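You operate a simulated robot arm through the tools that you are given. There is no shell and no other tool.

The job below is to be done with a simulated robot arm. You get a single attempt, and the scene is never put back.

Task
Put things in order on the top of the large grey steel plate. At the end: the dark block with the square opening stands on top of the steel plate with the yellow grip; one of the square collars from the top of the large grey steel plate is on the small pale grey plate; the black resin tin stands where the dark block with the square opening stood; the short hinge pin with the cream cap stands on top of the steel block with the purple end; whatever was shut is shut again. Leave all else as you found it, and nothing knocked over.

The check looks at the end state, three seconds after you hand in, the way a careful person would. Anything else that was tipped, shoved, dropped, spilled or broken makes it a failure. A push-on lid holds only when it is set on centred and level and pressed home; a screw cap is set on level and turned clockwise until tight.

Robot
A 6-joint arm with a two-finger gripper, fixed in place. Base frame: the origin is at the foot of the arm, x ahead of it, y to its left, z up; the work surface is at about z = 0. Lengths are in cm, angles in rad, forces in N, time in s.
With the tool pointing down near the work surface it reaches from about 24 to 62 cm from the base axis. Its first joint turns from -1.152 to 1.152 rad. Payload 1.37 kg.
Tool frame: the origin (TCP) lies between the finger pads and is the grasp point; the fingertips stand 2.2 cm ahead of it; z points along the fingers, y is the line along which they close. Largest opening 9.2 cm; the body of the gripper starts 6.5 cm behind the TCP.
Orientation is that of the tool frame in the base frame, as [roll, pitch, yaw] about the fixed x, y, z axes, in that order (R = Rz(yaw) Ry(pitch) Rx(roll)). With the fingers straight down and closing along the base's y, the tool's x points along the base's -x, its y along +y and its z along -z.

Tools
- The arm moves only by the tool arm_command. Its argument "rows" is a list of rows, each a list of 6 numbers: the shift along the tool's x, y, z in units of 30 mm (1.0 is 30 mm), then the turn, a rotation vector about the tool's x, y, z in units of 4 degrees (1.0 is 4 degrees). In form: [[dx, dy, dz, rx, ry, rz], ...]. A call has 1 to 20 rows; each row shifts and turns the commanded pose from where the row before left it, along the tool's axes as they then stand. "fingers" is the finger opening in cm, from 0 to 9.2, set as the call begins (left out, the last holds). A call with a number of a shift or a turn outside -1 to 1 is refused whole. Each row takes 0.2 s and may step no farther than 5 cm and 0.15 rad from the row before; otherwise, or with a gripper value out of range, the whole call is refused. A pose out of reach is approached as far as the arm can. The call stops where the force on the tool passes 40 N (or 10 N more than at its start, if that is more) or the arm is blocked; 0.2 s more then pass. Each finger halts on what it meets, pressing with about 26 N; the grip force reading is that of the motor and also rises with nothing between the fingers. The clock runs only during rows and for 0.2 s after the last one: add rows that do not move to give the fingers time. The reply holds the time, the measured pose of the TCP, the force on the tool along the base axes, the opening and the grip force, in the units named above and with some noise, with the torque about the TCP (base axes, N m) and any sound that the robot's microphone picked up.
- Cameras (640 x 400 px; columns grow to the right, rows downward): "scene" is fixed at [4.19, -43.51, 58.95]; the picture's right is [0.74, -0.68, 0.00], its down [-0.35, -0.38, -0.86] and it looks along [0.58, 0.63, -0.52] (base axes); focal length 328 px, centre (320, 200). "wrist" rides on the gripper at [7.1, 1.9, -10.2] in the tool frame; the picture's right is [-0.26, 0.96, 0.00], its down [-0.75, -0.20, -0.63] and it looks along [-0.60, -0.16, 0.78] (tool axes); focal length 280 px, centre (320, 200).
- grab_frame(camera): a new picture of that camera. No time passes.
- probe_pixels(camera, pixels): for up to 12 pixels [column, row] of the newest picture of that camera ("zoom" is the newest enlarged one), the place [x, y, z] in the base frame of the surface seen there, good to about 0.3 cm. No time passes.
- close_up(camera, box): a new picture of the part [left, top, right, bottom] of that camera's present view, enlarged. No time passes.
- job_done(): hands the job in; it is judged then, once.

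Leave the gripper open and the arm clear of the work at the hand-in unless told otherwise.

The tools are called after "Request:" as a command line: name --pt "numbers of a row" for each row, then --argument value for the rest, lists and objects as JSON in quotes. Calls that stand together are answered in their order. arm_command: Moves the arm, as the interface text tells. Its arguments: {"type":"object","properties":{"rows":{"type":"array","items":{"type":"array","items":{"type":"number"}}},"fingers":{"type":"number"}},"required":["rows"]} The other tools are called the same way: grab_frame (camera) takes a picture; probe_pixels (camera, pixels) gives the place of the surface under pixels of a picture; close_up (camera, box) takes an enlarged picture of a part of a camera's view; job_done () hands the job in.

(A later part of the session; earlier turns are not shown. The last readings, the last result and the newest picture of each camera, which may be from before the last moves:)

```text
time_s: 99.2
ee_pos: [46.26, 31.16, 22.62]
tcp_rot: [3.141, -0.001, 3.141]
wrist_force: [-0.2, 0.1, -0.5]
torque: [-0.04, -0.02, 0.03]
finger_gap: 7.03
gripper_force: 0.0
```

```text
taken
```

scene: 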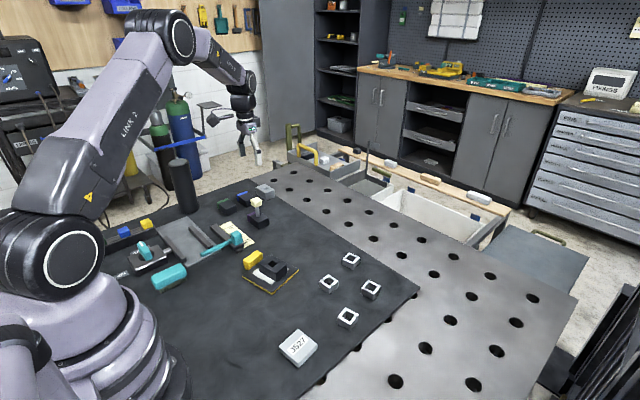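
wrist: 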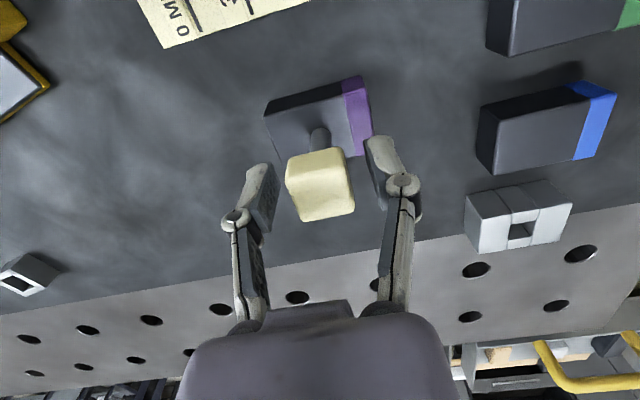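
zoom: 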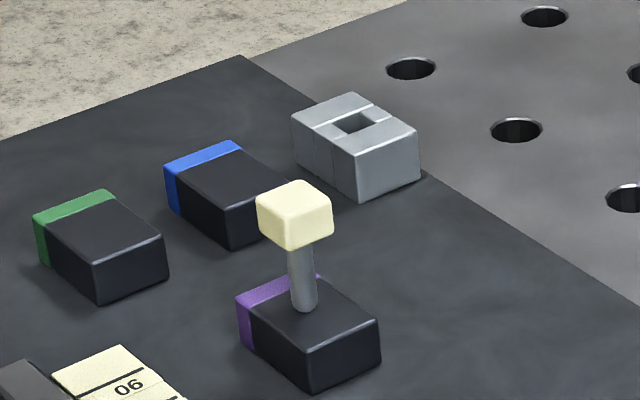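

Pin stands on the purple-end block. Next, the collar: move over to view the collars and the J527 plate.

Request:
arm_command --pt "0.3 -1 0 0 0 0" --pt "0.3 -1 0 0 0 0" --pt "0.3 -1 0 0 0 0" --pt "0.3 -1 0 0 0 0" --pt "0.3 -1 0 0 0 0" --pt "0.3 -1 0 0 0 0" --pt "0.3 -1 0 0 0 0" --pt "0.3 -1 0 0 0 0" --pt "0.3 -1 0 0 0 0" --pt "0.3 -1 0 0 0 0" --pt "0.3 -1 0 0 0 0" --pt "0.3 -1 0 0 0 0" --pt "0.3 -1 0 0 0 0" --pt "0.3 -1 0 0 0 0" --pt "0 0 0 0 0 0" --fingers 9.2

Request:
grab_frame --camera "wrist"

```text
time_s: 102.4
ee_pos: [33.78, -11.12, 22.8]
tcp_rot: [-3.141, 0.001, 3.142]
wrist_force: [0.7, 0.2, -0.5]
torque: [0.03, 0.01, 0.0]
finger_gap: 9.21
gripper_force: 0.0
```

```text
taken
```

wrist: 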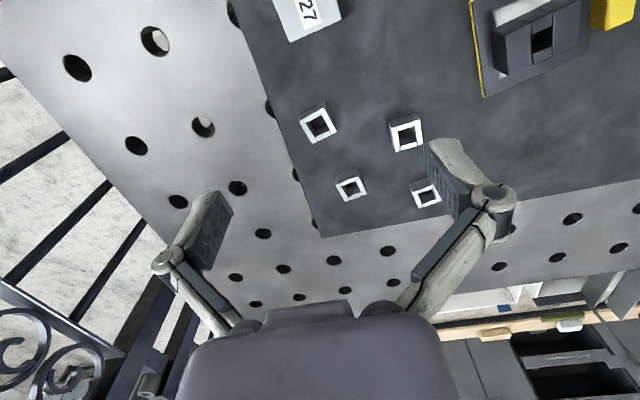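

Four collars are visible. I'll take the nearest at (318,123); zoom and measure.

Request:
close_up --camera "wrist" --box '[280, 85, 380, 165]'

Request:
probe_pixels --camera "zoom" --pixels '[[115, 155], [225, 110], [165, 275], [275, 230], [150, 135], [240, 170], [200, 195], [115, 130], [205, 85], [170, 140], [130, 210], [220, 250]]'

Request:
close_up --camera "scene" --box '[325, 295, 375, 335]'

Request:
close_up --camera "scene" --box '[270, 320, 330, 375]'

Request:
probe_pixels --camera "zoom" --pixels '[[175, 195], [305, 320], [438, 182], [307, 75], [240, 130], [375, 125], [240, 258], [375, 250], [306, 195], [240, 290], [375, 290], [300, 380]]'

```text
5.00 times, centred on (330, 125) of wrist
```

zoom: 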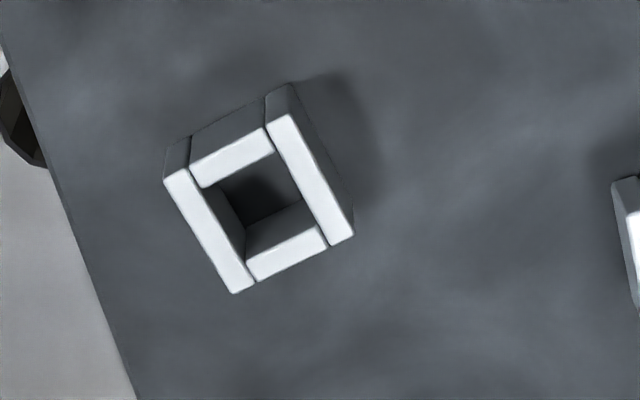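

```text
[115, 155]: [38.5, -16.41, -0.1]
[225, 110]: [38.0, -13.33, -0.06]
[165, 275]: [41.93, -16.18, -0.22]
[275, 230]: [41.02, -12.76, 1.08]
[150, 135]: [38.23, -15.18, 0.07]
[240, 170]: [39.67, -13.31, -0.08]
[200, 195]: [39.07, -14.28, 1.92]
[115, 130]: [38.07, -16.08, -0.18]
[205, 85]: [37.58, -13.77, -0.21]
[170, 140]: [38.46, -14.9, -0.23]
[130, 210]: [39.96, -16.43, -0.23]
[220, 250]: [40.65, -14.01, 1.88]
```

```text
10.00 times, centred on (350, 315) of scene
```

zoom: 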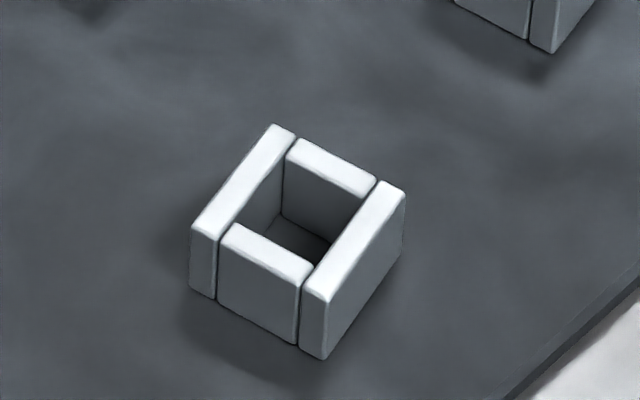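

```text
7.27 times, centred on (300, 348) of scene
```

zoom: 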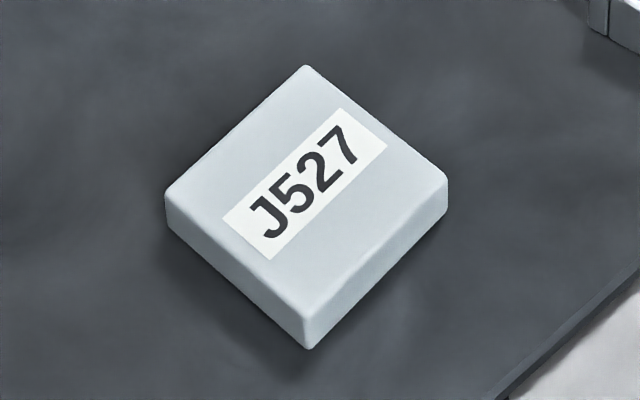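

```text
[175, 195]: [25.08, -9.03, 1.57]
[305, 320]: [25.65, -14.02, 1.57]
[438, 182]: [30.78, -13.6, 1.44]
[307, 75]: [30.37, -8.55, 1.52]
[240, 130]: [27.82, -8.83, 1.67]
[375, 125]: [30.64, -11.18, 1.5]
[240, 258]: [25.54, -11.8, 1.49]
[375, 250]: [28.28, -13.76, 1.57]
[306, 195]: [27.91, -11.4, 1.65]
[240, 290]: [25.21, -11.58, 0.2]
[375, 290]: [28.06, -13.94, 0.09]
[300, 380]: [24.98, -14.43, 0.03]
```

J527: centre ≈ (28.0, −11.3), top z≈1.55, turned ~5°. Re-probe the collar with the right pixels.

Request:
close_up --camera "wrist" --box '[280, 85, 380, 165]'

Request:
probe_pixels --camera "zoom" --pixels '[[175, 182], [280, 122], [240, 283], [345, 232], [230, 160], [290, 252], [208, 230], [312, 180], [178, 155], [230, 125], [275, 98], [255, 210]]'

```text
5.00 times, centred on (330, 125) of wrist
```

zoom: 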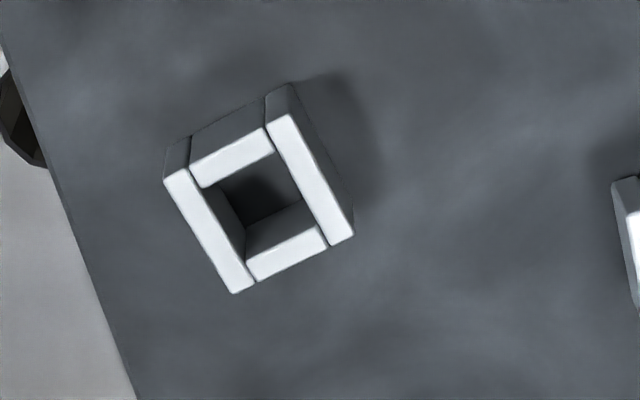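

```text
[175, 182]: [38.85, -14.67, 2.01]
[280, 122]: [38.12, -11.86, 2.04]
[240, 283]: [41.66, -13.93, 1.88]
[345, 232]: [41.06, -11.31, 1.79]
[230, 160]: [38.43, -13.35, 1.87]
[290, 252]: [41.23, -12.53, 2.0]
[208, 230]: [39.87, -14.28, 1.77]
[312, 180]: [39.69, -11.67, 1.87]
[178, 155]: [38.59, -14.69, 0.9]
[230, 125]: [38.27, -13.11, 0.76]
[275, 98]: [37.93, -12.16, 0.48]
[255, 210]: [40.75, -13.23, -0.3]
```

Collar centre ≈ (39.9, −12.9), turned ~13°, about 3.1 cm square and 1.95 high. Turn the tool 13°, move above it and check.

Request:
arm_command --pt "0 0 0 0 0 -0.8" --pt "0 0 0 0 0 -0.8" --pt "0 0 0 0 0 -0.8" --pt "0 0 0 0 0 -0.85" --pt "-0.4 -0.22 0.7 0 0 0" --pt "-0.4 -0.22 0.9 0 0 0" --pt "-0.4 -0.22 0.9 0 0 0" --pt "-0.4 -0.22 0.9 0 0 0" --pt "-0.25 -0.17 0.9 0 0 0" --pt "0 0 0.6 0 0 0" --pt "0 0 0 0 0 0" --fingers 6.0

Request:
grab_frame --camera "wrist"

Request:
close_up --camera "wrist" --box '[260, 70, 400, 170]'

```text
time_s: 104.8
ee_pos: [40.0, -12.92, 7.88]
tcp_rot: [-3.141, 0.001, -2.915]
wrist_force: [0.0, 0.7, 0.6]
torque: [0.01, 0.0, 0.0]
finger_gap: 5.98
gripper_force: 0.0
```

```text
taken
```

wrist: 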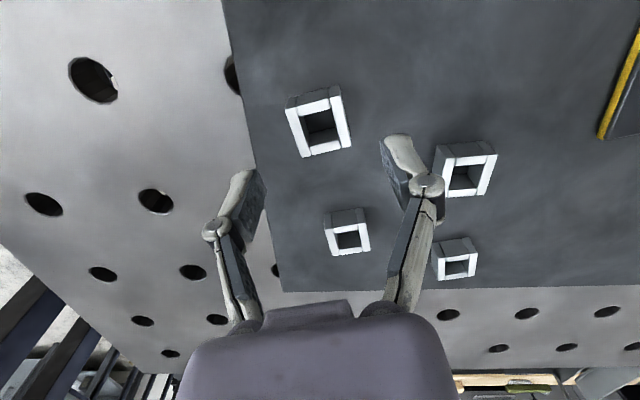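

```text
4.00 times, centred on (330, 120) of wrist
```

zoom: 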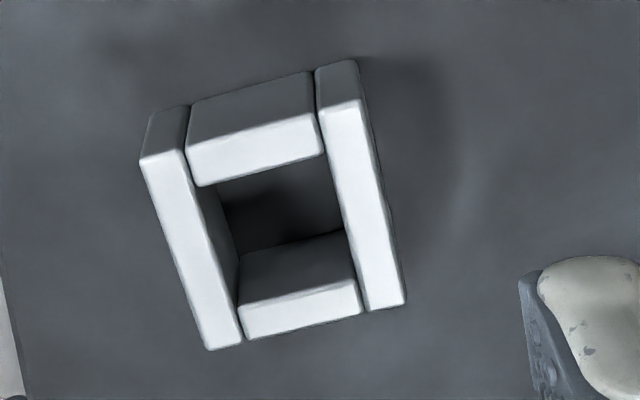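

Collar is centred under the tool and aligned. Descend to TCP z≈2.4 and close.

Request:
arm_command --pt "0 0 0.4 0 0 0" --pt "0 0 0.6 0 0 0" --pt "0 0 0.5 0 0 0" --pt "0 0 0.33 0 0 0" --pt "0 0 0 0 0 0"

Request:
arm_command --pt "0 0 0 0 0 0" --pt "0 0 0 0 0 0" --pt "0 0 0 0 0 0" --pt "0 0 0 0 0 0" --fingers 2.0

Request:
close_up --camera "scene" --box '[300, 270, 400, 350]'

```text
time_s: 106.0
ee_pos: [39.93, -12.89, 2.35]
tcp_rot: [3.141, -0.001, -2.914]
wrist_force: [0.1, 1.1, 0.0]
torque: [0.01, 0.0, -0.01]
finger_gap: 6.0
gripper_force: 0.1
```

```text
time_s: 107.0
ee_pos: [39.94, -12.86, 2.41]
tcp_rot: [-3.141, -0.001, -2.913]
wrist_force: [-0.2, -0.5, 0.4]
torque: [-0.02, -0.01, 0.0]
finger_gap: 3.34
gripper_force: 25.8
```

```text
5.00 times, centred on (350, 310) of scene
```

zoom: 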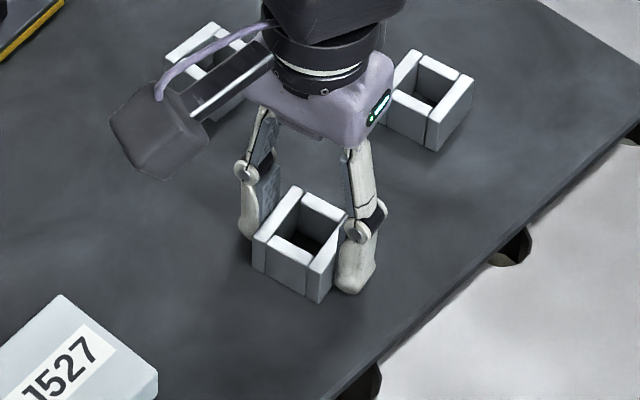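

Collar gripped (3.34 cm). Lift gently.

Request:
arm_command --pt "0 0 -0.05 0 0 0" --pt "0 0 -0.08 0 0 0" --pt "0 0 -0.11 0 0 0" --pt "0 0 -0.14 0 0 0" --pt "0 0 -0.14 0 0 0" --pt "0 0 -0.14 0 0 0" --pt "0 0 -0.14 0 0 0" --pt "0 0 -0.14 0 0 0" --pt "0 0 -0.14 0 0 0" --pt "0 0 -0.14 0 0 0" --pt "0 0 -0.14 0 0 0" --pt "0 0 -0.14 0 0 0" --pt "0 0 -0.11 0 0 0" --pt "0 0 -0.08 0 0 0" --pt "0 0 -0.05 0 0 0"

Request:
close_up --camera "scene" --box '[290, 250, 410, 350]'

```text
time_s: 110.2
ee_pos: [39.88, -12.89, 7.61]
tcp_rot: [-3.141, 0.0, -2.915]
wrist_force: [0.6, -0.7, -1.4]
torque: [0.0, 0.0, -0.01]
finger_gap: 3.33
gripper_force: 26.0
```

```text
4.00 times, centred on (350, 300) of scene
```

zoom: 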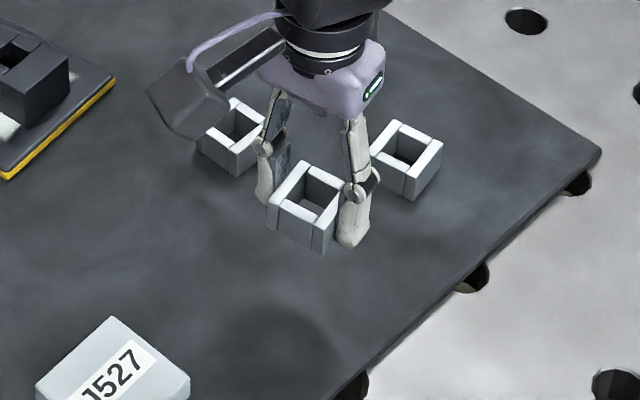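

Held. Carry to above J527's centre (28.0, −11.3), then turn 8° to square up with it.

Request:
arm_command --pt "0.047 0.018 0 0 0 0" --pt "0.094 0.035 0 0 0 0" --pt "0.14 0.053 0 0 0 0" --pt "0.187 0.071 0 0 0 0" --pt "0.234 0.088 0 0 0 0" --pt "0.281 0.106 0 0 0 0" --pt "0.356 0.134 0 0 0 0" --pt "0.356 0.134 0 0 0 0" --pt "0.356 0.134 0 0 0 0" --pt "0.356 0.134 0 0 0 0" --pt "0.356 0.134 0 0 0 0" --pt "0.281 0.106 0 0 0 0" --pt "0.234 0.088 0 0 0 0" --pt "0.187 0.071 0 0 0 0" --pt "0.14 0.053 0 0 0 0" --pt "0.094 0.035 0 0 0 0" --pt "0.047 0.018 0 0 0 0"

Request:
arm_command --pt "0 0 0 0 0 0.2" --pt "0 0 0 0 0 0.3" --pt "0 0 0 0 0 0.5" --pt "0 0 0 0 0 0.5" --pt "0 0 0 0 0 0.3" --pt "0 0 0 0 0 0.2"

Request:
grab_frame --camera "wrist"

Request:
close_up --camera "scene" --box '[250, 290, 350, 370]'

```text
time_s: 113.8
ee_pos: [28.07, -11.15, 7.67]
tcp_rot: [3.141, 0.001, -2.914]
wrist_force: [-0.1, -0.6, -0.7]
torque: [-0.02, 0.0, 0.0]
finger_gap: 3.35
gripper_force: 26.0
```

```text
time_s: 115.2
ee_pos: [27.99, -11.25, 7.62]
tcp_rot: [-3.141, 0.0, -3.056]
wrist_force: [0.6, -0.3, -1.4]
torque: [-0.01, 0.0, 0.0]
finger_gap: 3.33
gripper_force: 26.0
```

```text
taken
```

wrist: 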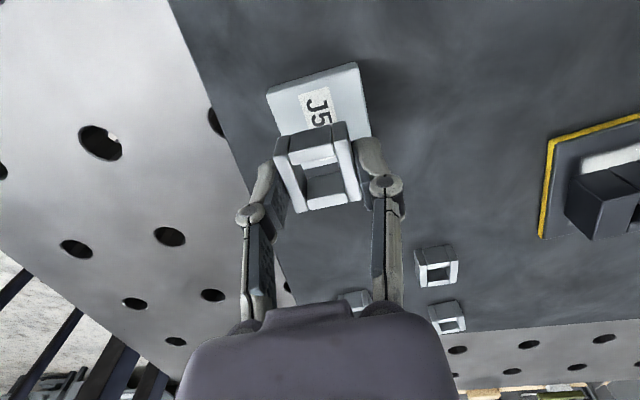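

```text
5.00 times, centred on (300, 330) of scene
```

zoom: 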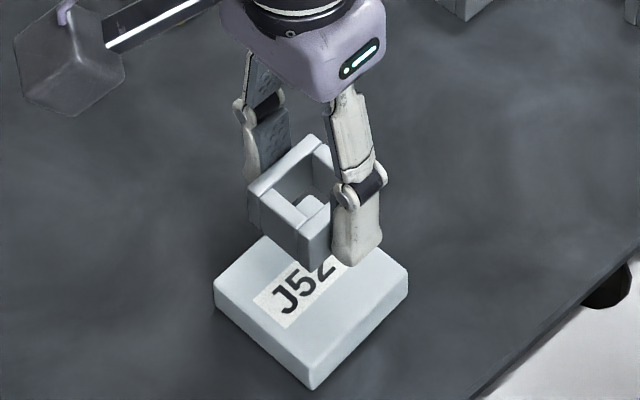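

Aligned over J527. Lower gently to just above it, then fine steps to contact.

Request:
arm_command --pt "0 0 0.05 0 0 0" --pt "0 0 0.08 0 0 0" --pt "0 0 0.11 0 0 0" --pt "0 0 0.13 0 0 0" --pt "0 0 0.14 0 0 0" --pt "0 0 0.14 0 0 0" --pt "0 0 0.14 0 0 0" --pt "0 0 0.13 0 0 0" --pt "0 0 0.11 0 0 0" --pt "0 0 0.07 0 0 0" --pt "0 0 0.03 0 0 0"

Request:
arm_command --pt "0 0 0.02 0 0 0" --pt "0 0 0.02 0 0 0"

Request:
close_up --camera "scene" --box '[250, 300, 350, 380]'

```text
time_s: 117.6
ee_pos: [28.09, -11.17, 4.22]
tcp_rot: [3.141, -0.001, -3.053]
wrist_force: [-0.8, -0.3, -1.1]
torque: [-0.01, -0.02, -0.03]
finger_gap: 3.33
gripper_force: 25.8
```

```text
time_s: 118.2
ee_pos: [28.02, -11.29, 4.19]
tcp_rot: [-3.141, 0.0, -3.053]
wrist_force: [0.7, -0.2, -1.8]
torque: [-0.01, 0.0, -0.01]
finger_gap: 3.35
gripper_force: 26.1
```

```text
5.00 times, centred on (300, 340) of scene
```

zoom: 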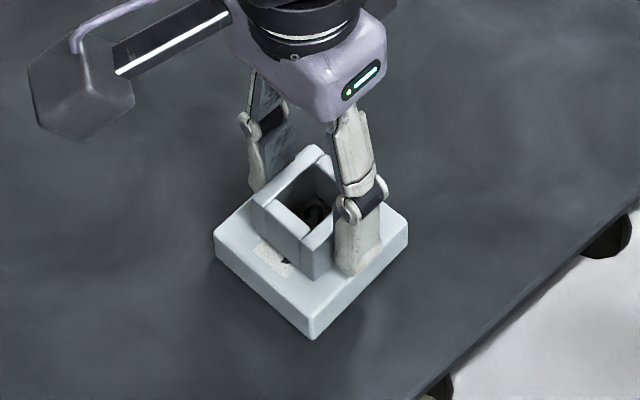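

Request:
arm_command --pt "0 0 0.02 0 0 0" --pt "0 0 0.02 0 0 0"

Request:
arm_command --pt "0 0 0.015 0 0 0" --pt "0 0 0.015 0 0 0"

```text
time_s: 118.8
ee_pos: [28.09, -11.31, 4.15]
tcp_rot: [-3.141, -0.001, -3.055]
wrist_force: [-0.8, -0.7, 0.9]
torque: [-0.02, 0.01, -0.03]
finger_gap: 3.36
gripper_force: 26.6
```

```text
time_s: 119.4
ee_pos: [28.05, -11.28, 3.98]
tcp_rot: [-3.141, 0.001, -3.054]
wrist_force: [0.1, 5.9, 16.2]
torque: [0.16, 0.0, -0.02]
finger_gap: 3.34
gripper_force: 26.0
```

Firm contact (16 N). Release and rise.

Request:
arm_command --pt "0 0 0 0 0 0" --pt "0 0 0 0 0 0" --pt "0 0 0 0 0 0" --fingers 5.2

Request:
arm_command --pt "0 0 -0.1 0 0 0" --pt "0 0 -0.3 0 0 0" --pt "0 0 -0.7 0 0 0" --pt "0 0 -1 0 0 0" --pt "0 0 -1 0 0 0" --pt "0 0 -1 0 0 0" --pt "0 0 -1 0 0 0" --pt "0 0 -0.6 0 0 0"

Request:
close_up --camera "scene" --box '[250, 300, 350, 380]'

Request:
grab_frame --camera "scene"

```text
time_s: 120.2
ee_pos: [28.11, -11.25, 3.8]
tcp_rot: [3.141, 0.001, -3.054]
wrist_force: [0.2, -0.6, 0.1]
torque: [0.0, 0.0, -0.02]
finger_gap: 5.19
gripper_force: 0.1
```

```text
time_s: 122.0
ee_pos: [27.94, -11.35, 21.1]
tcp_rot: [3.142, 0.001, -3.056]
wrist_force: [0.5, 0.8, -0.2]
torque: [0.01, -0.01, 0.02]
finger_gap: 5.19
gripper_force: 0.0
```

```text
5.00 times, centred on (300, 340) of scene
```

zoom: 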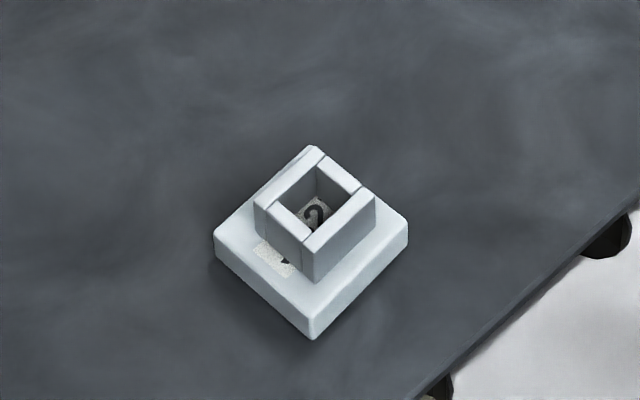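

```text
taken
```

scene: 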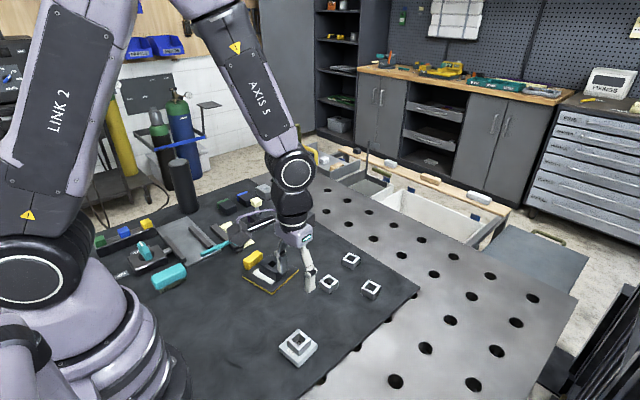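

Collar sits on J527. Now the tall black tin. Move across at height to the left side, then turn the tool toward the tin.

Request:
arm_command --pt "-0.08 0.97 -0.1 0 0 0" --pt "-0.08 0.97 -0.1 0 0 0" --pt "-0.08 0.97 -0.1 0 0 0" --pt "-0.08 0.97 -0.1 0 0 0" --pt "-0.08 0.97 -0.1 0 0 0" --pt "-0.08 0.97 -0.1 0 0 0" --pt "-0.08 0.97 -0.1 0 0 0" --pt "-0.08 0.97 -0.1 0 0 0" --pt "-0.08 0.97 0 0 0 0" --pt "-0.08 0.97 0 0 0 0" --pt "-0.08 0.97 0 0 0 0" --pt "-0.08 0.97 0 0 0 0" --pt "-0.08 0.97 0 0 0 0" --pt "-0.08 0.97 0 0 0 0" --pt "-0.08 0.97 0 0 0 0" --pt "0 0 0 0 0 0" --fingers 9.2

Request:
arm_command --pt "0 0 0 0 0 -1" --pt "0 0 0 0 0 -1" --pt "0 0 0 0 0 -1" --pt "0 0 0 0 0 -1" --pt "0 0 0 0 0 -1" --pt "0 0 0 0 0 -1" --pt "0 0 0 0 0 -1" --pt "0 0 0 0 0 -1" --pt "0 0 0 0 0 -1" --pt "0 0 0 0 0 -1" --pt "0 0 0 0 0 -1" --pt "0 0 0 0 0 -1" --pt "0 0 0 0 0 -1" --pt "0 0 0 0 0 -0.15" --pt "0 0 0 0 0 0"

Request:
grab_frame --camera "wrist"

```text
time_s: 125.4
ee_pos: [27.73, 32.68, 23.45]
tcp_rot: [-3.14, 0.0, -3.055]
wrist_force: [1.3, 0.0, -0.1]
torque: [0.0, -0.01, -0.02]
finger_gap: 9.2
gripper_force: 0.0
```

```text
time_s: 128.6
ee_pos: [27.9, 32.49, 23.45]
tcp_rot: [-3.141, 0.001, -2.137]
wrist_force: [-0.3, 0.2, -0.1]
torque: [-0.02, 0.03, -0.02]
finger_gap: 9.19
gripper_force: 0.0
```

```text
taken
```

wrist: 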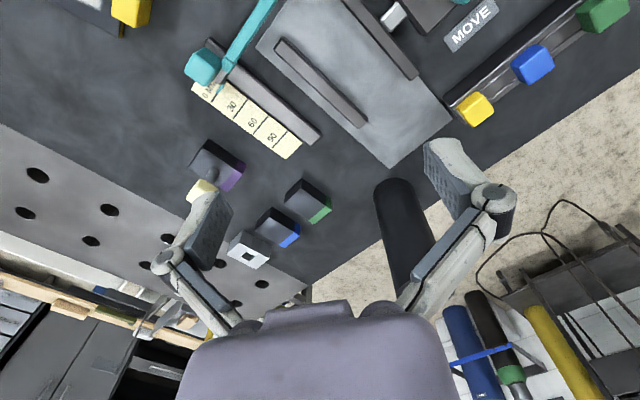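

The tin is right of centre. Shift so it lies straight ahead of the tool, about 14 cm away, and lower a bit.

Request:
arm_command --pt "-0.7 0.68 0.3 0 0 0" --pt "-0.7 0.68 0.5 0 0 0" --pt "-0.7 0.68 0.6 0 0 0" --pt "0 0 0.4 0 0 0" --pt "0 0 0 0 0 0"

Request:
grab_frame --camera "wrist"

Request:
close_up --camera "wrist" --box '[250, 120, 400, 300]'

```text
time_s: 129.8
ee_pos: [26.14, 41.1, 18.16]
tcp_rot: [3.141, 0.001, -2.136]
wrist_force: [-0.1, 0.2, 0.3]
torque: [-0.02, 0.0, 0.0]
finger_gap: 9.19
gripper_force: 0.1
```

```text
taken
```

wrist: 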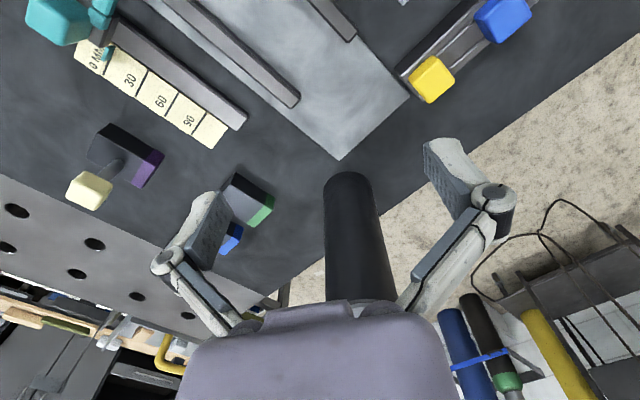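

```text
2.22 times, centred on (325, 210) of wrist
```

zoom: 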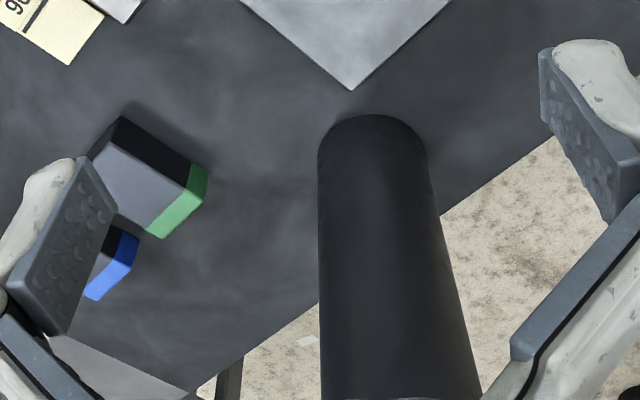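

Request:
probe_pixels --camera "zoom" --pixels '[[372, 118], [372, 135], [372, 170], [372, 230], [372, 300], [325, 170], [420, 170], [325, 250], [440, 250], [372, 108], [345, 125], [400, 125]]'

Request:
close_up --camera "scene" --box '[150, 145, 220, 225]'

Request:
probe_pixels --camera "zoom" --pixels '[[285, 110], [320, 330], [290, 80], [280, 170], [300, 250], [240, 120], [330, 110], [320, 345], [285, 75], [250, 90], [325, 80], [290, 95]]'

```text
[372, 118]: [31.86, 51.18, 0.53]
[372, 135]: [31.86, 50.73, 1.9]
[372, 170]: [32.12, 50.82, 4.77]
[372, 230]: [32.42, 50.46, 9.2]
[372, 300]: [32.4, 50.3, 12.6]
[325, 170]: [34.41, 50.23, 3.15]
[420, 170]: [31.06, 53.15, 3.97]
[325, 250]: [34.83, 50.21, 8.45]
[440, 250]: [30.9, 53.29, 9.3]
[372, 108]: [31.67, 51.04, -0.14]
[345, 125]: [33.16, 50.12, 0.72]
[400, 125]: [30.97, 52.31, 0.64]
```

```text
5.00 times, centred on (185, 185) of scene
```

zoom: 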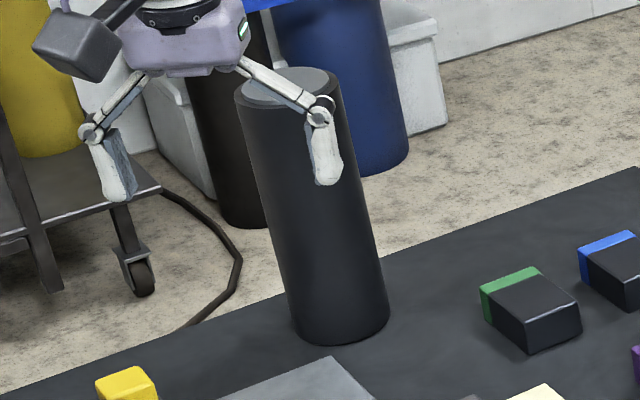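

```text
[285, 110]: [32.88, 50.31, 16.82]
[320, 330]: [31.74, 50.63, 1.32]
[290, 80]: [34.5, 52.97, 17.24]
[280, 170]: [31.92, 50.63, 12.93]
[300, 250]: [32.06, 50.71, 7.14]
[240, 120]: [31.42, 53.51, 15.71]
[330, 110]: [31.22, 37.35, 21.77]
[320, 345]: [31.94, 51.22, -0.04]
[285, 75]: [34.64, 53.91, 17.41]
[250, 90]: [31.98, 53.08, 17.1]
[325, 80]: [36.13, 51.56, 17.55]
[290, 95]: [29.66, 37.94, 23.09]
```

Tin centre ≈ (33.8, 52.9), radius ≈3. It lies straight ahead ~14 cm. Lower to z≈12.3 (palm clears the 17.2 top), then advance partway and check.

Request:
arm_command --pt "0 0 0.6 0 0 0" --pt "0 0 0.7 0 0 0" --pt "0 0 0.63 0 0 0" --pt "0 0 0 0 0 0" --pt "-0.5 0 0 0 0 0" --pt "-0.6 -0.02 0 0 0 0" --pt "-0.6 -0.02 0 0 0 0" --pt "-0.4 0 0 0 0 0" --pt "0 0 0 0 0 0"

Request:
grab_frame --camera "wrist"

Request:
close_up --camera "scene" --box '[150, 125, 230, 225]'

```text
time_s: 131.8
ee_pos: [29.73, 46.42, 12.28]
tcp_rot: [-3.141, 0.0, -2.133]
wrist_force: [0.5, 0.4, 0.8]
torque: [-0.03, -0.01, 0.01]
finger_gap: 9.2
gripper_force: 0.1
```

```text
taken
```

wrist: 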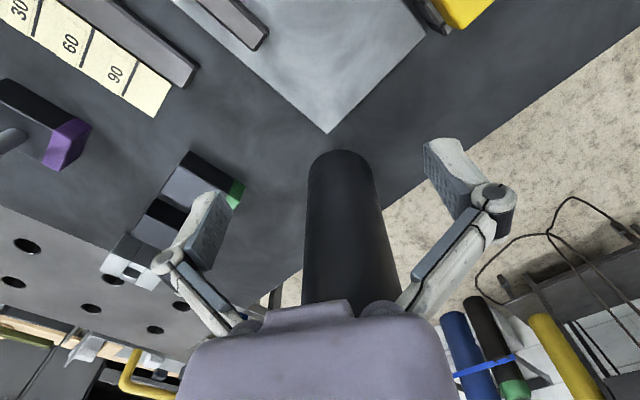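

```text
4.00 times, centred on (190, 175) of scene
```

zoom: 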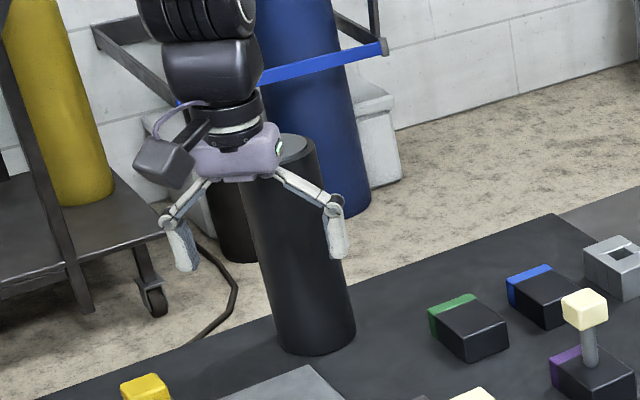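

Well aligned. Advance 6 cm more with care.

Request:
arm_command --pt "-0.3 0 0 0 0 0" --pt "-0.4 0 0 0 0 0" --pt "-0.4 0 0 0 0 0" --pt "-0.4 0 0 0 0 0" --pt "-0.3 0 0 0 0 0" --pt "-0.2 0 0 0 0 0" --pt "0 0 0 0 0 0"

Request:
grab_frame --camera "wrist"

Request:
close_up --camera "scene" --box '[150, 125, 230, 225]'

```text
time_s: 133.4
ee_pos: [32.87, 51.51, 12.33]
tcp_rot: [-3.141, 0.0, -2.136]
wrist_force: [0.2, -0.7, -0.3]
torque: [0.02, -0.02, 0.03]
finger_gap: 9.23
gripper_force: 0.1
```

```text
taken
```

wrist: 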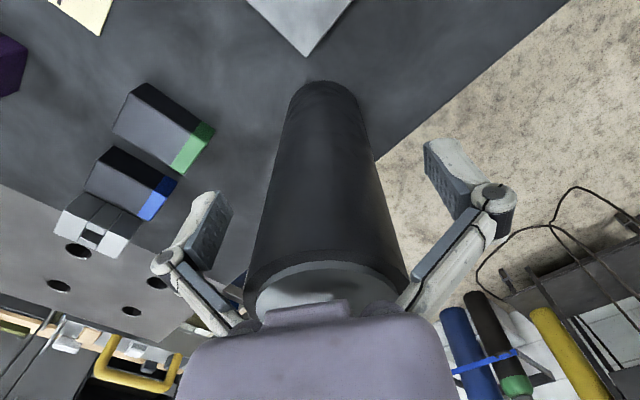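

```text
4.00 times, centred on (190, 175) of scene
```

zoom: 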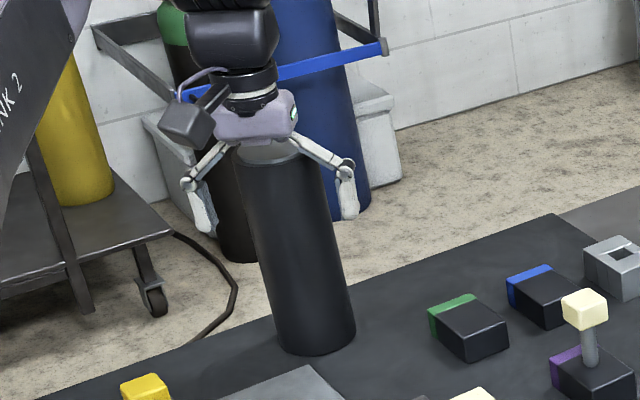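

Tin sits centred between the open fingers. Advance the last 1.6 cm.

Request:
arm_command --pt "-0.2 0 0 0 0 0" --pt "-0.2 0 0 0 0 0" --pt "-0.13 0 0 0 0 0" --pt "0 0 0 0 0 0"

Request:
grab_frame --camera "wrist"

```text
time_s: 134.4
ee_pos: [33.53, 52.79, 12.33]
tcp_rot: [-3.141, 0.0, -2.136]
wrist_force: [1.0, -1.5, -0.3]
torque: [0.01, 0.01, 0.03]
finger_gap: 9.21
gripper_force: 0.1
```

```text
taken
```

wrist: 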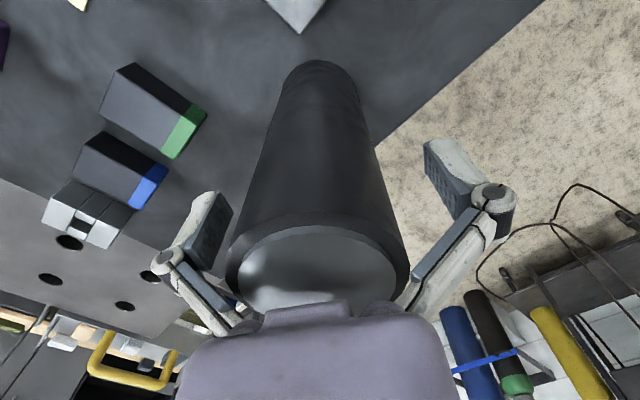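

Small correction (0.2 forward, 0.12 sideways), then close slowly in stages on the tin.

Request:
arm_command --pt "-0.07 -0.04 0 0 0 0" --pt "0 0 0 0 0 0" --pt "0 0 0 0 0 0" --fingers 7.0

Request:
grab_frame --camera "wrist"

```text
time_s: 135.2
ee_pos: [34.01, 52.95, 12.74]
tcp_rot: [3.142, 0.004, -2.137]
wrist_force: [-1.4, -5.0, 24.5]
torque: [0.1, -0.04, 0.05]
finger_gap: 7.38
gripper_force: 26.0
```

```text
taken
```

wrist: 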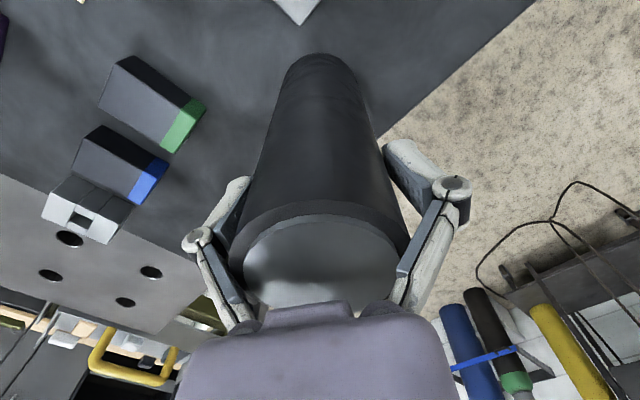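

Upward force 24.5 N: the sloping finger links touch the tin's top rim — I'm too low on the tin. Open again at once, then rise to grip nearer the top.

Request:
arm_command --pt "0 0 0 0 0 0" --pt "0 0 0 0 0 0" --pt "0 0 0 0 0 0" --fingers 9.2

Request:
close_up --camera "scene" --box '[150, 125, 230, 225]'

Request:
grab_frame --camera "wrist"

```text
time_s: 136.0
ee_pos: [33.74, 52.86, 12.27]
tcp_rot: [3.141, 0.0, -2.136]
wrist_force: [0.3, 0.5, 0.3]
torque: [0.0, 0.02, -0.02]
finger_gap: 9.22
gripper_force: 0.1
```

```text
4.00 times, centred on (190, 175) of scene
```

zoom: 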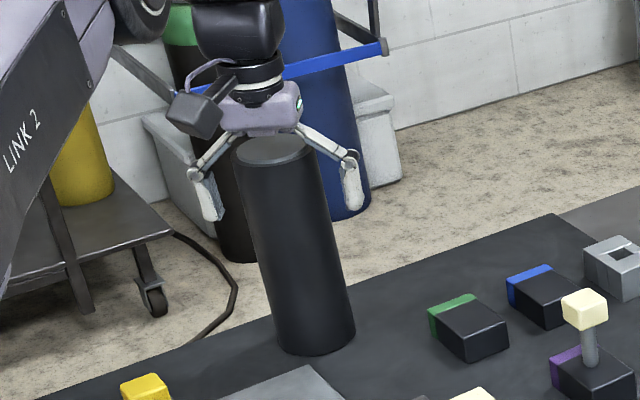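

```text
taken
```

wrist: 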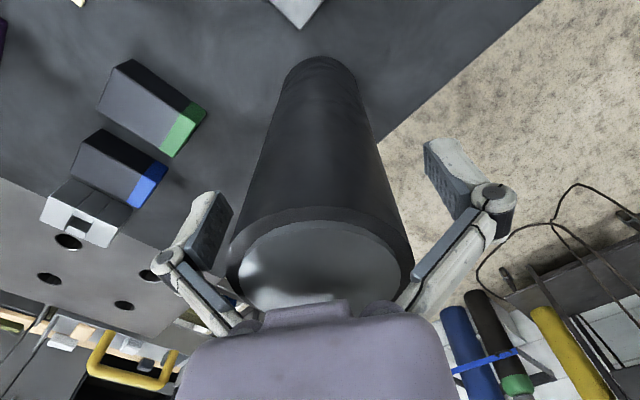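

Tin still upright. Knuckles sit ~2.2 cm above TCP, so TCP z≈15.5 puts the pads on the top 4 cm of the tin. Rise 3.2 cm.

Request:
arm_command --pt "0 0 -0.3 0 0 0" --pt "0 0 -0.4 0 0 0" --pt "0 0 -0.37 0 0 0" --pt "0 0 0 0 0 0"

Request:
grab_frame --camera "wrist"

Request:
close_up --camera "scene" --box '[150, 115, 230, 215]'

```text
time_s: 137.0
ee_pos: [33.77, 52.77, 15.6]
tcp_rot: [3.141, 0.001, -2.135]
wrist_force: [0.8, 0.6, 0.4]
torque: [0.0, 0.0, -0.04]
finger_gap: 9.17
gripper_force: 0.1
```

```text
taken
```

wrist: 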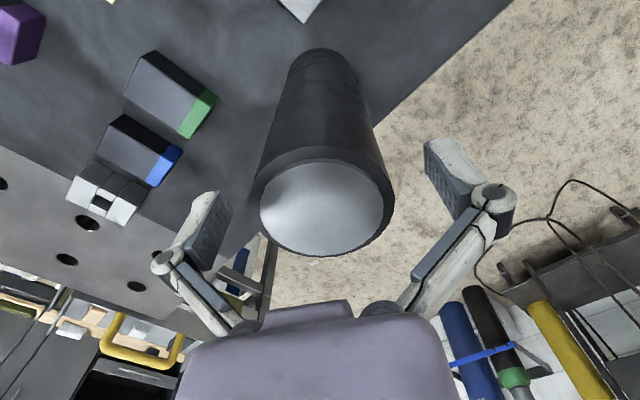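

```text
4.00 times, centred on (190, 165) of scene
```

zoom: 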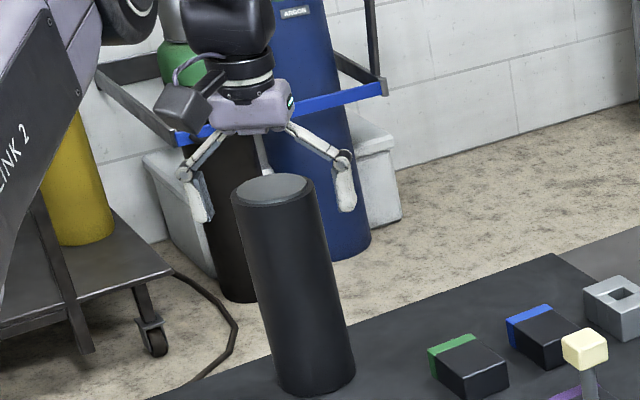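

The tin top is centred between the pads now. Close on it in stages.

Request:
arm_command --pt "0 0 0 0 0 0" --pt "0 0 0 0 0 0" --fingers 6.6

Request:
grab_frame --camera "wrist"

```text
time_s: 137.6
ee_pos: [33.83, 52.78, 15.51]
tcp_rot: [-3.141, 0.0, -2.136]
wrist_force: [1.1, 0.6, -0.1]
torque: [0.01, 0.0, 0.02]
finger_gap: 6.56
gripper_force: 0.0
```

```text
taken
```

wrist: 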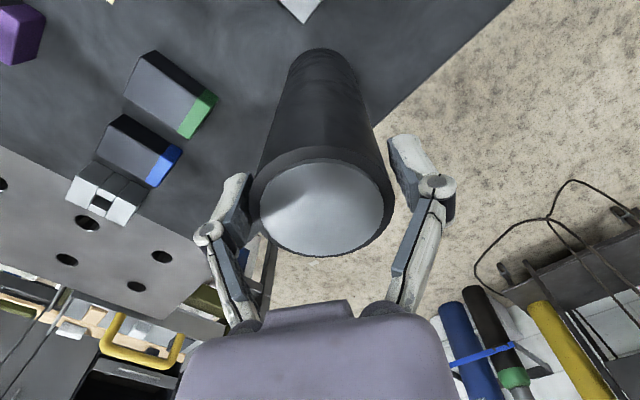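

No collision now. Close fully onto the tin.

Request:
arm_command --pt "0 0 0 0 0 0" --pt "0 0 0 0 0 0" --pt "0 0 0 0 0 0" --fingers 4.5

Request:
grab_frame --camera "wrist"

Request:
close_up --camera "scene" --box '[150, 115, 230, 215]'

```text
time_s: 138.4
ee_pos: [33.79, 52.79, 15.65]
tcp_rot: [-3.141, 0.0, -2.137]
wrist_force: [-1.2, -1.8, 2.4]
torque: [-0.08, 0.04, 0.01]
finger_gap: 5.92
gripper_force: 25.7
```

```text
taken
```

wrist: 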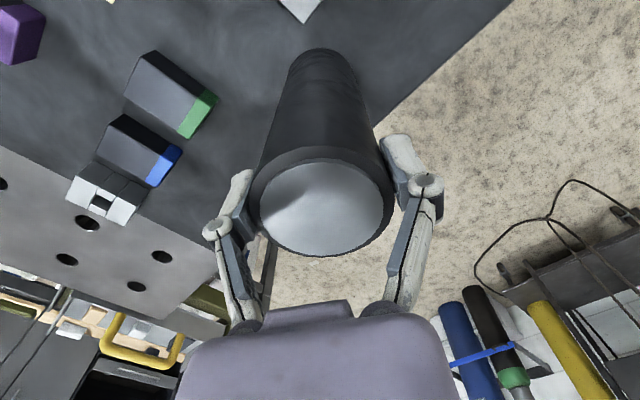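

```text
4.00 times, centred on (190, 165) of scene
```

zoom: 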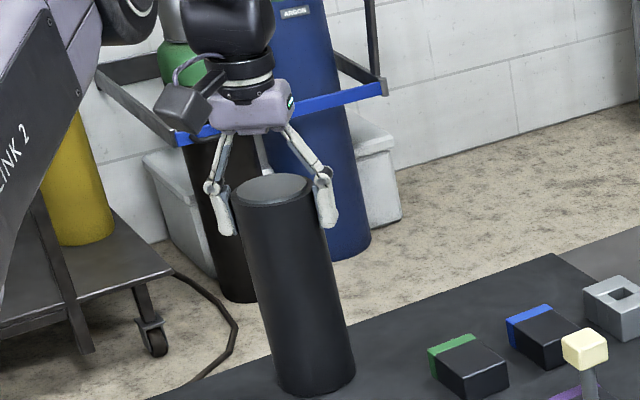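

Gripped at 5.92 cm. Lift very slowly to feel the weight and to see whether anything is under it.

Request:
arm_command --pt "0 0 -0.02 0 0 0" --pt "0 0 -0.02 0 0 0" --pt "0 0 -0.02 0 0 0" --pt "0 0 -0.02 0 0 0"

Request:
arm_command --pt "0 0 -0.03 0 0 0" --pt "0 0 -0.03 0 0 0" --pt "0 0 -0.03 0 0 0" --pt "0 0 -0.03 0 0 0"

Request:
close_up --camera "scene" --box '[150, 115, 230, 215]'

Request:
grab_frame --camera "wrist"

```text
time_s: 139.4
ee_pos: [33.8, 52.75, 15.78]
tcp_rot: [-3.141, 0.0, -2.137]
wrist_force: [-0.1, -0.3, 0.3]
torque: [-0.04, 0.02, -0.01]
finger_gap: 5.94
gripper_force: 25.8
```

```text
time_s: 140.4
ee_pos: [33.77, 52.95, 15.97]
tcp_rot: [3.141, 0.001, -2.135]
wrist_force: [-0.2, 1.4, -4.4]
torque: [-0.01, 0.03, -0.02]
finger_gap: 5.97
gripper_force: 25.9
```

```text
4.00 times, centred on (190, 165) of scene
```

zoom: 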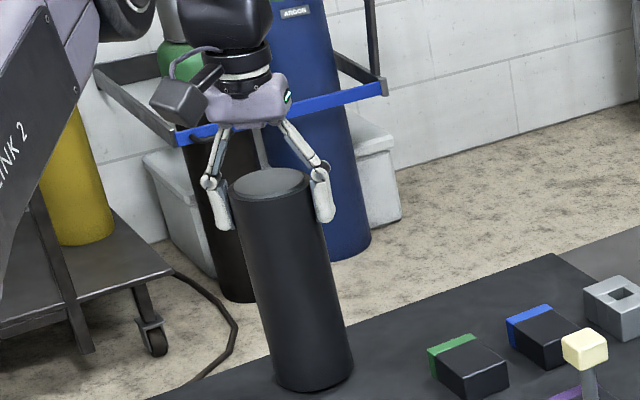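

```text
taken
```

wrist: 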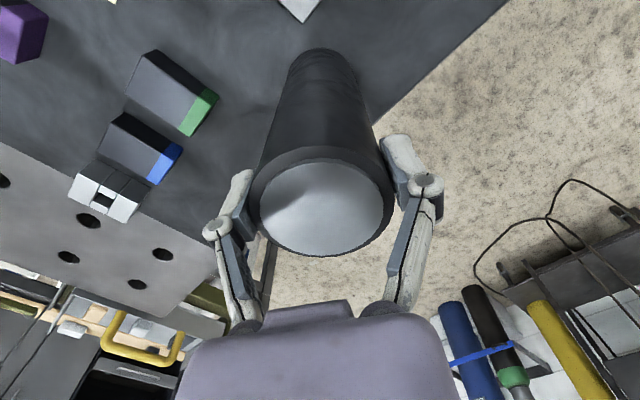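

It lifts: about −4.4 N. Continue slowly another ~1.5 cm and look beneath it.

Request:
arm_command --pt "0 0 -0.03 0 0 0" --pt "0 0 -0.05 0 0 0" --pt "0 0 -0.06 0 0 0" --pt "0 0 -0.07 0 0 0" --pt "0 0 -0.08 0 0 0" --pt "0 0 -0.08 0 0 0" --pt "0 0 -0.07 0 0 0" --pt "0 0 -0.05 0 0 0" --pt "0 0 -0.03 0 0 0"

Request:
close_up --camera "scene" --box '[165, 170, 225, 220]'

Request:
close_up --camera "scene" --box '[150, 115, 230, 215]'

```text
time_s: 142.4
ee_pos: [33.89, 52.87, 17.56]
tcp_rot: [3.142, 0.001, -2.136]
wrist_force: [-0.4, -0.2, -4.0]
torque: [0.0, -0.01, 0.02]
finger_gap: 5.94
gripper_force: 25.7
```

```text
8.00 times, centred on (195, 195) of scene
```

zoom: 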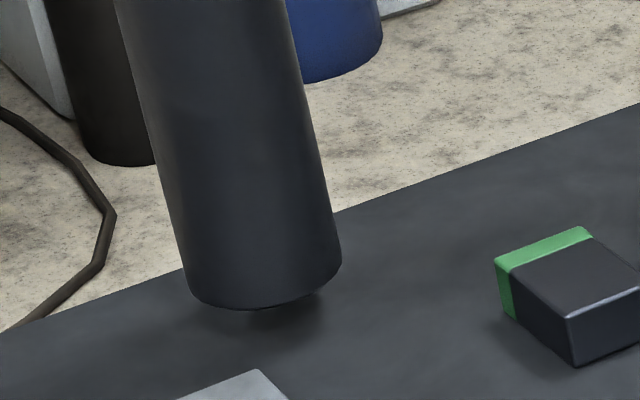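

```text
4.00 times, centred on (190, 165) of scene
```

zoom: 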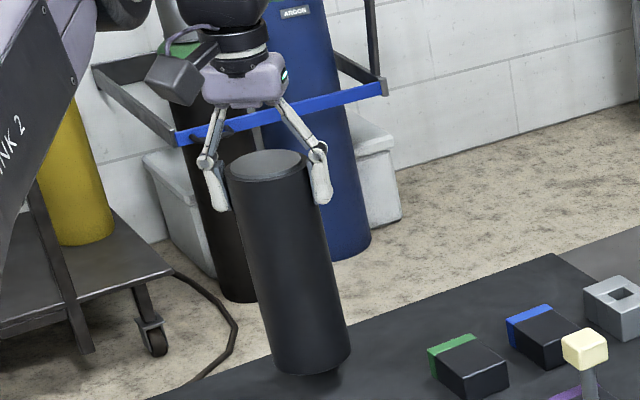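

Under the lifted cylinder there's a dark patch at about (290,312) in the zoom — shadow or something hidden. Lift a bit more and look again.

Request:
arm_command --pt "0 0 -0.03 0 0 0" --pt "0 0 -0.05 0 0 0" --pt "0 0 -0.08 0 0 0" --pt "0 0 -0.1 0 0 0" --pt "0 0 -0.1 0 0 0" --pt "0 0 -0.1 0 0 0" --pt "0 0 -0.1 0 0 0" --pt "0 0 -0.08 0 0 0" --pt "0 0 -0.05 0 0 0" --pt "0 0 -0.03 0 0 0"

Request:
close_up --camera "scene" --box '[165, 170, 225, 220]'

Request:
grab_frame --camera "wrist"

```text
time_s: 144.6
ee_pos: [33.73, 52.9, 19.85]
tcp_rot: [-3.141, 0.0, -2.137]
wrist_force: [0.3, 0.4, -4.3]
torque: [-0.01, 0.0, -0.02]
finger_gap: 5.91
gripper_force: 25.6
```

```text
8.00 times, centred on (195, 195) of scene
```

zoom: 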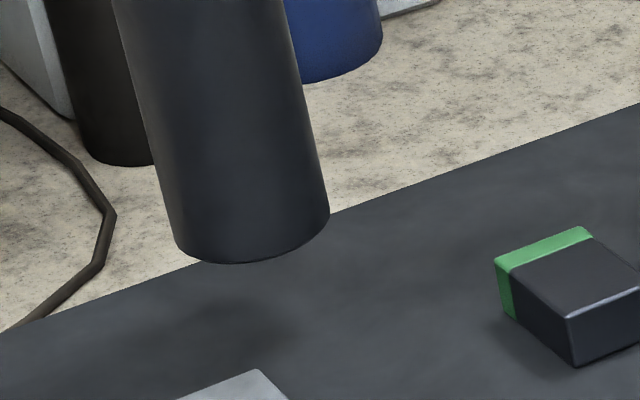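

```text
taken
```

wrist: 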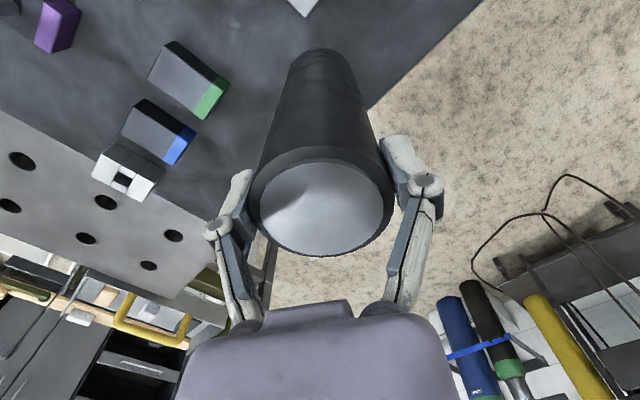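

Nothing beneath but shadow; it's a closed, free-standing tin of about 0.44 kg with its lid on — this is the black resin tin. Lift slightly more, then carry it along an arc to the dark block's old place, with gentle ramps.

Request:
arm_command --pt "0 0 -0.03 0 0 0" --pt "0 0 -0.05 0 0 0" --pt "0 0 -0.08 0 0 0" --pt "0 0 -0.1 0 0 0" --pt "0 0 -0.08 0 0 0" --pt "0 0 -0.05 0 0 0" --pt "0 0 -0.03 0 0 0"

Request:
arm_command --pt "0.003 -0.05 0 0 0 0" --pt "0.006 -0.1 0 0 0 0" --pt "0.009 -0.15 0 0 0 0" --pt "0.012 -0.2 0 0 0 0" --pt "0.015 -0.25 0 0 0 0" --pt "0.017 -0.3 0 0 0 0" --pt "0.017 -0.3 0 0 0 0" --pt "0.017 -0.3 0 0 0 0" --pt "0.017 -0.3 0 0 0 0" --pt "0.015 -0.25 0 0 0 0" --pt "0.012 -0.2 0 0 0 0" --pt "0.009 -0.15 0 0 0 0" --pt "0.006 -0.1 0 0 0 0" --pt "0.003 -0.05 0 0 0 0"

Request:
grab_frame --camera "scene"

```text
time_s: 146.2
ee_pos: [33.9, 52.9, 21.1]
tcp_rot: [3.141, 0.002, -2.136]
wrist_force: [-0.6, -0.2, -4.1]
torque: [-0.01, -0.01, 0.03]
finger_gap: 5.91
gripper_force: 26.1
```

```text
time_s: 149.2
ee_pos: [40.34, 48.1, 21.11]
tcp_rot: [-3.14, 0.0, -2.136]
wrist_force: [0.1, 0.2, -4.0]
torque: [0.0, -0.01, -0.03]
finger_gap: 5.92
gripper_force: 25.9
```

```text
taken
```

scene: 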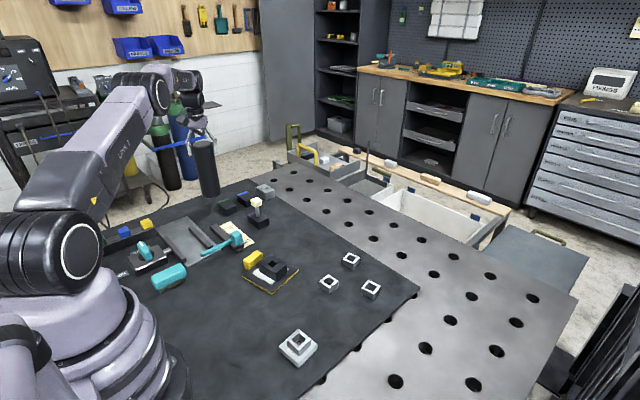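

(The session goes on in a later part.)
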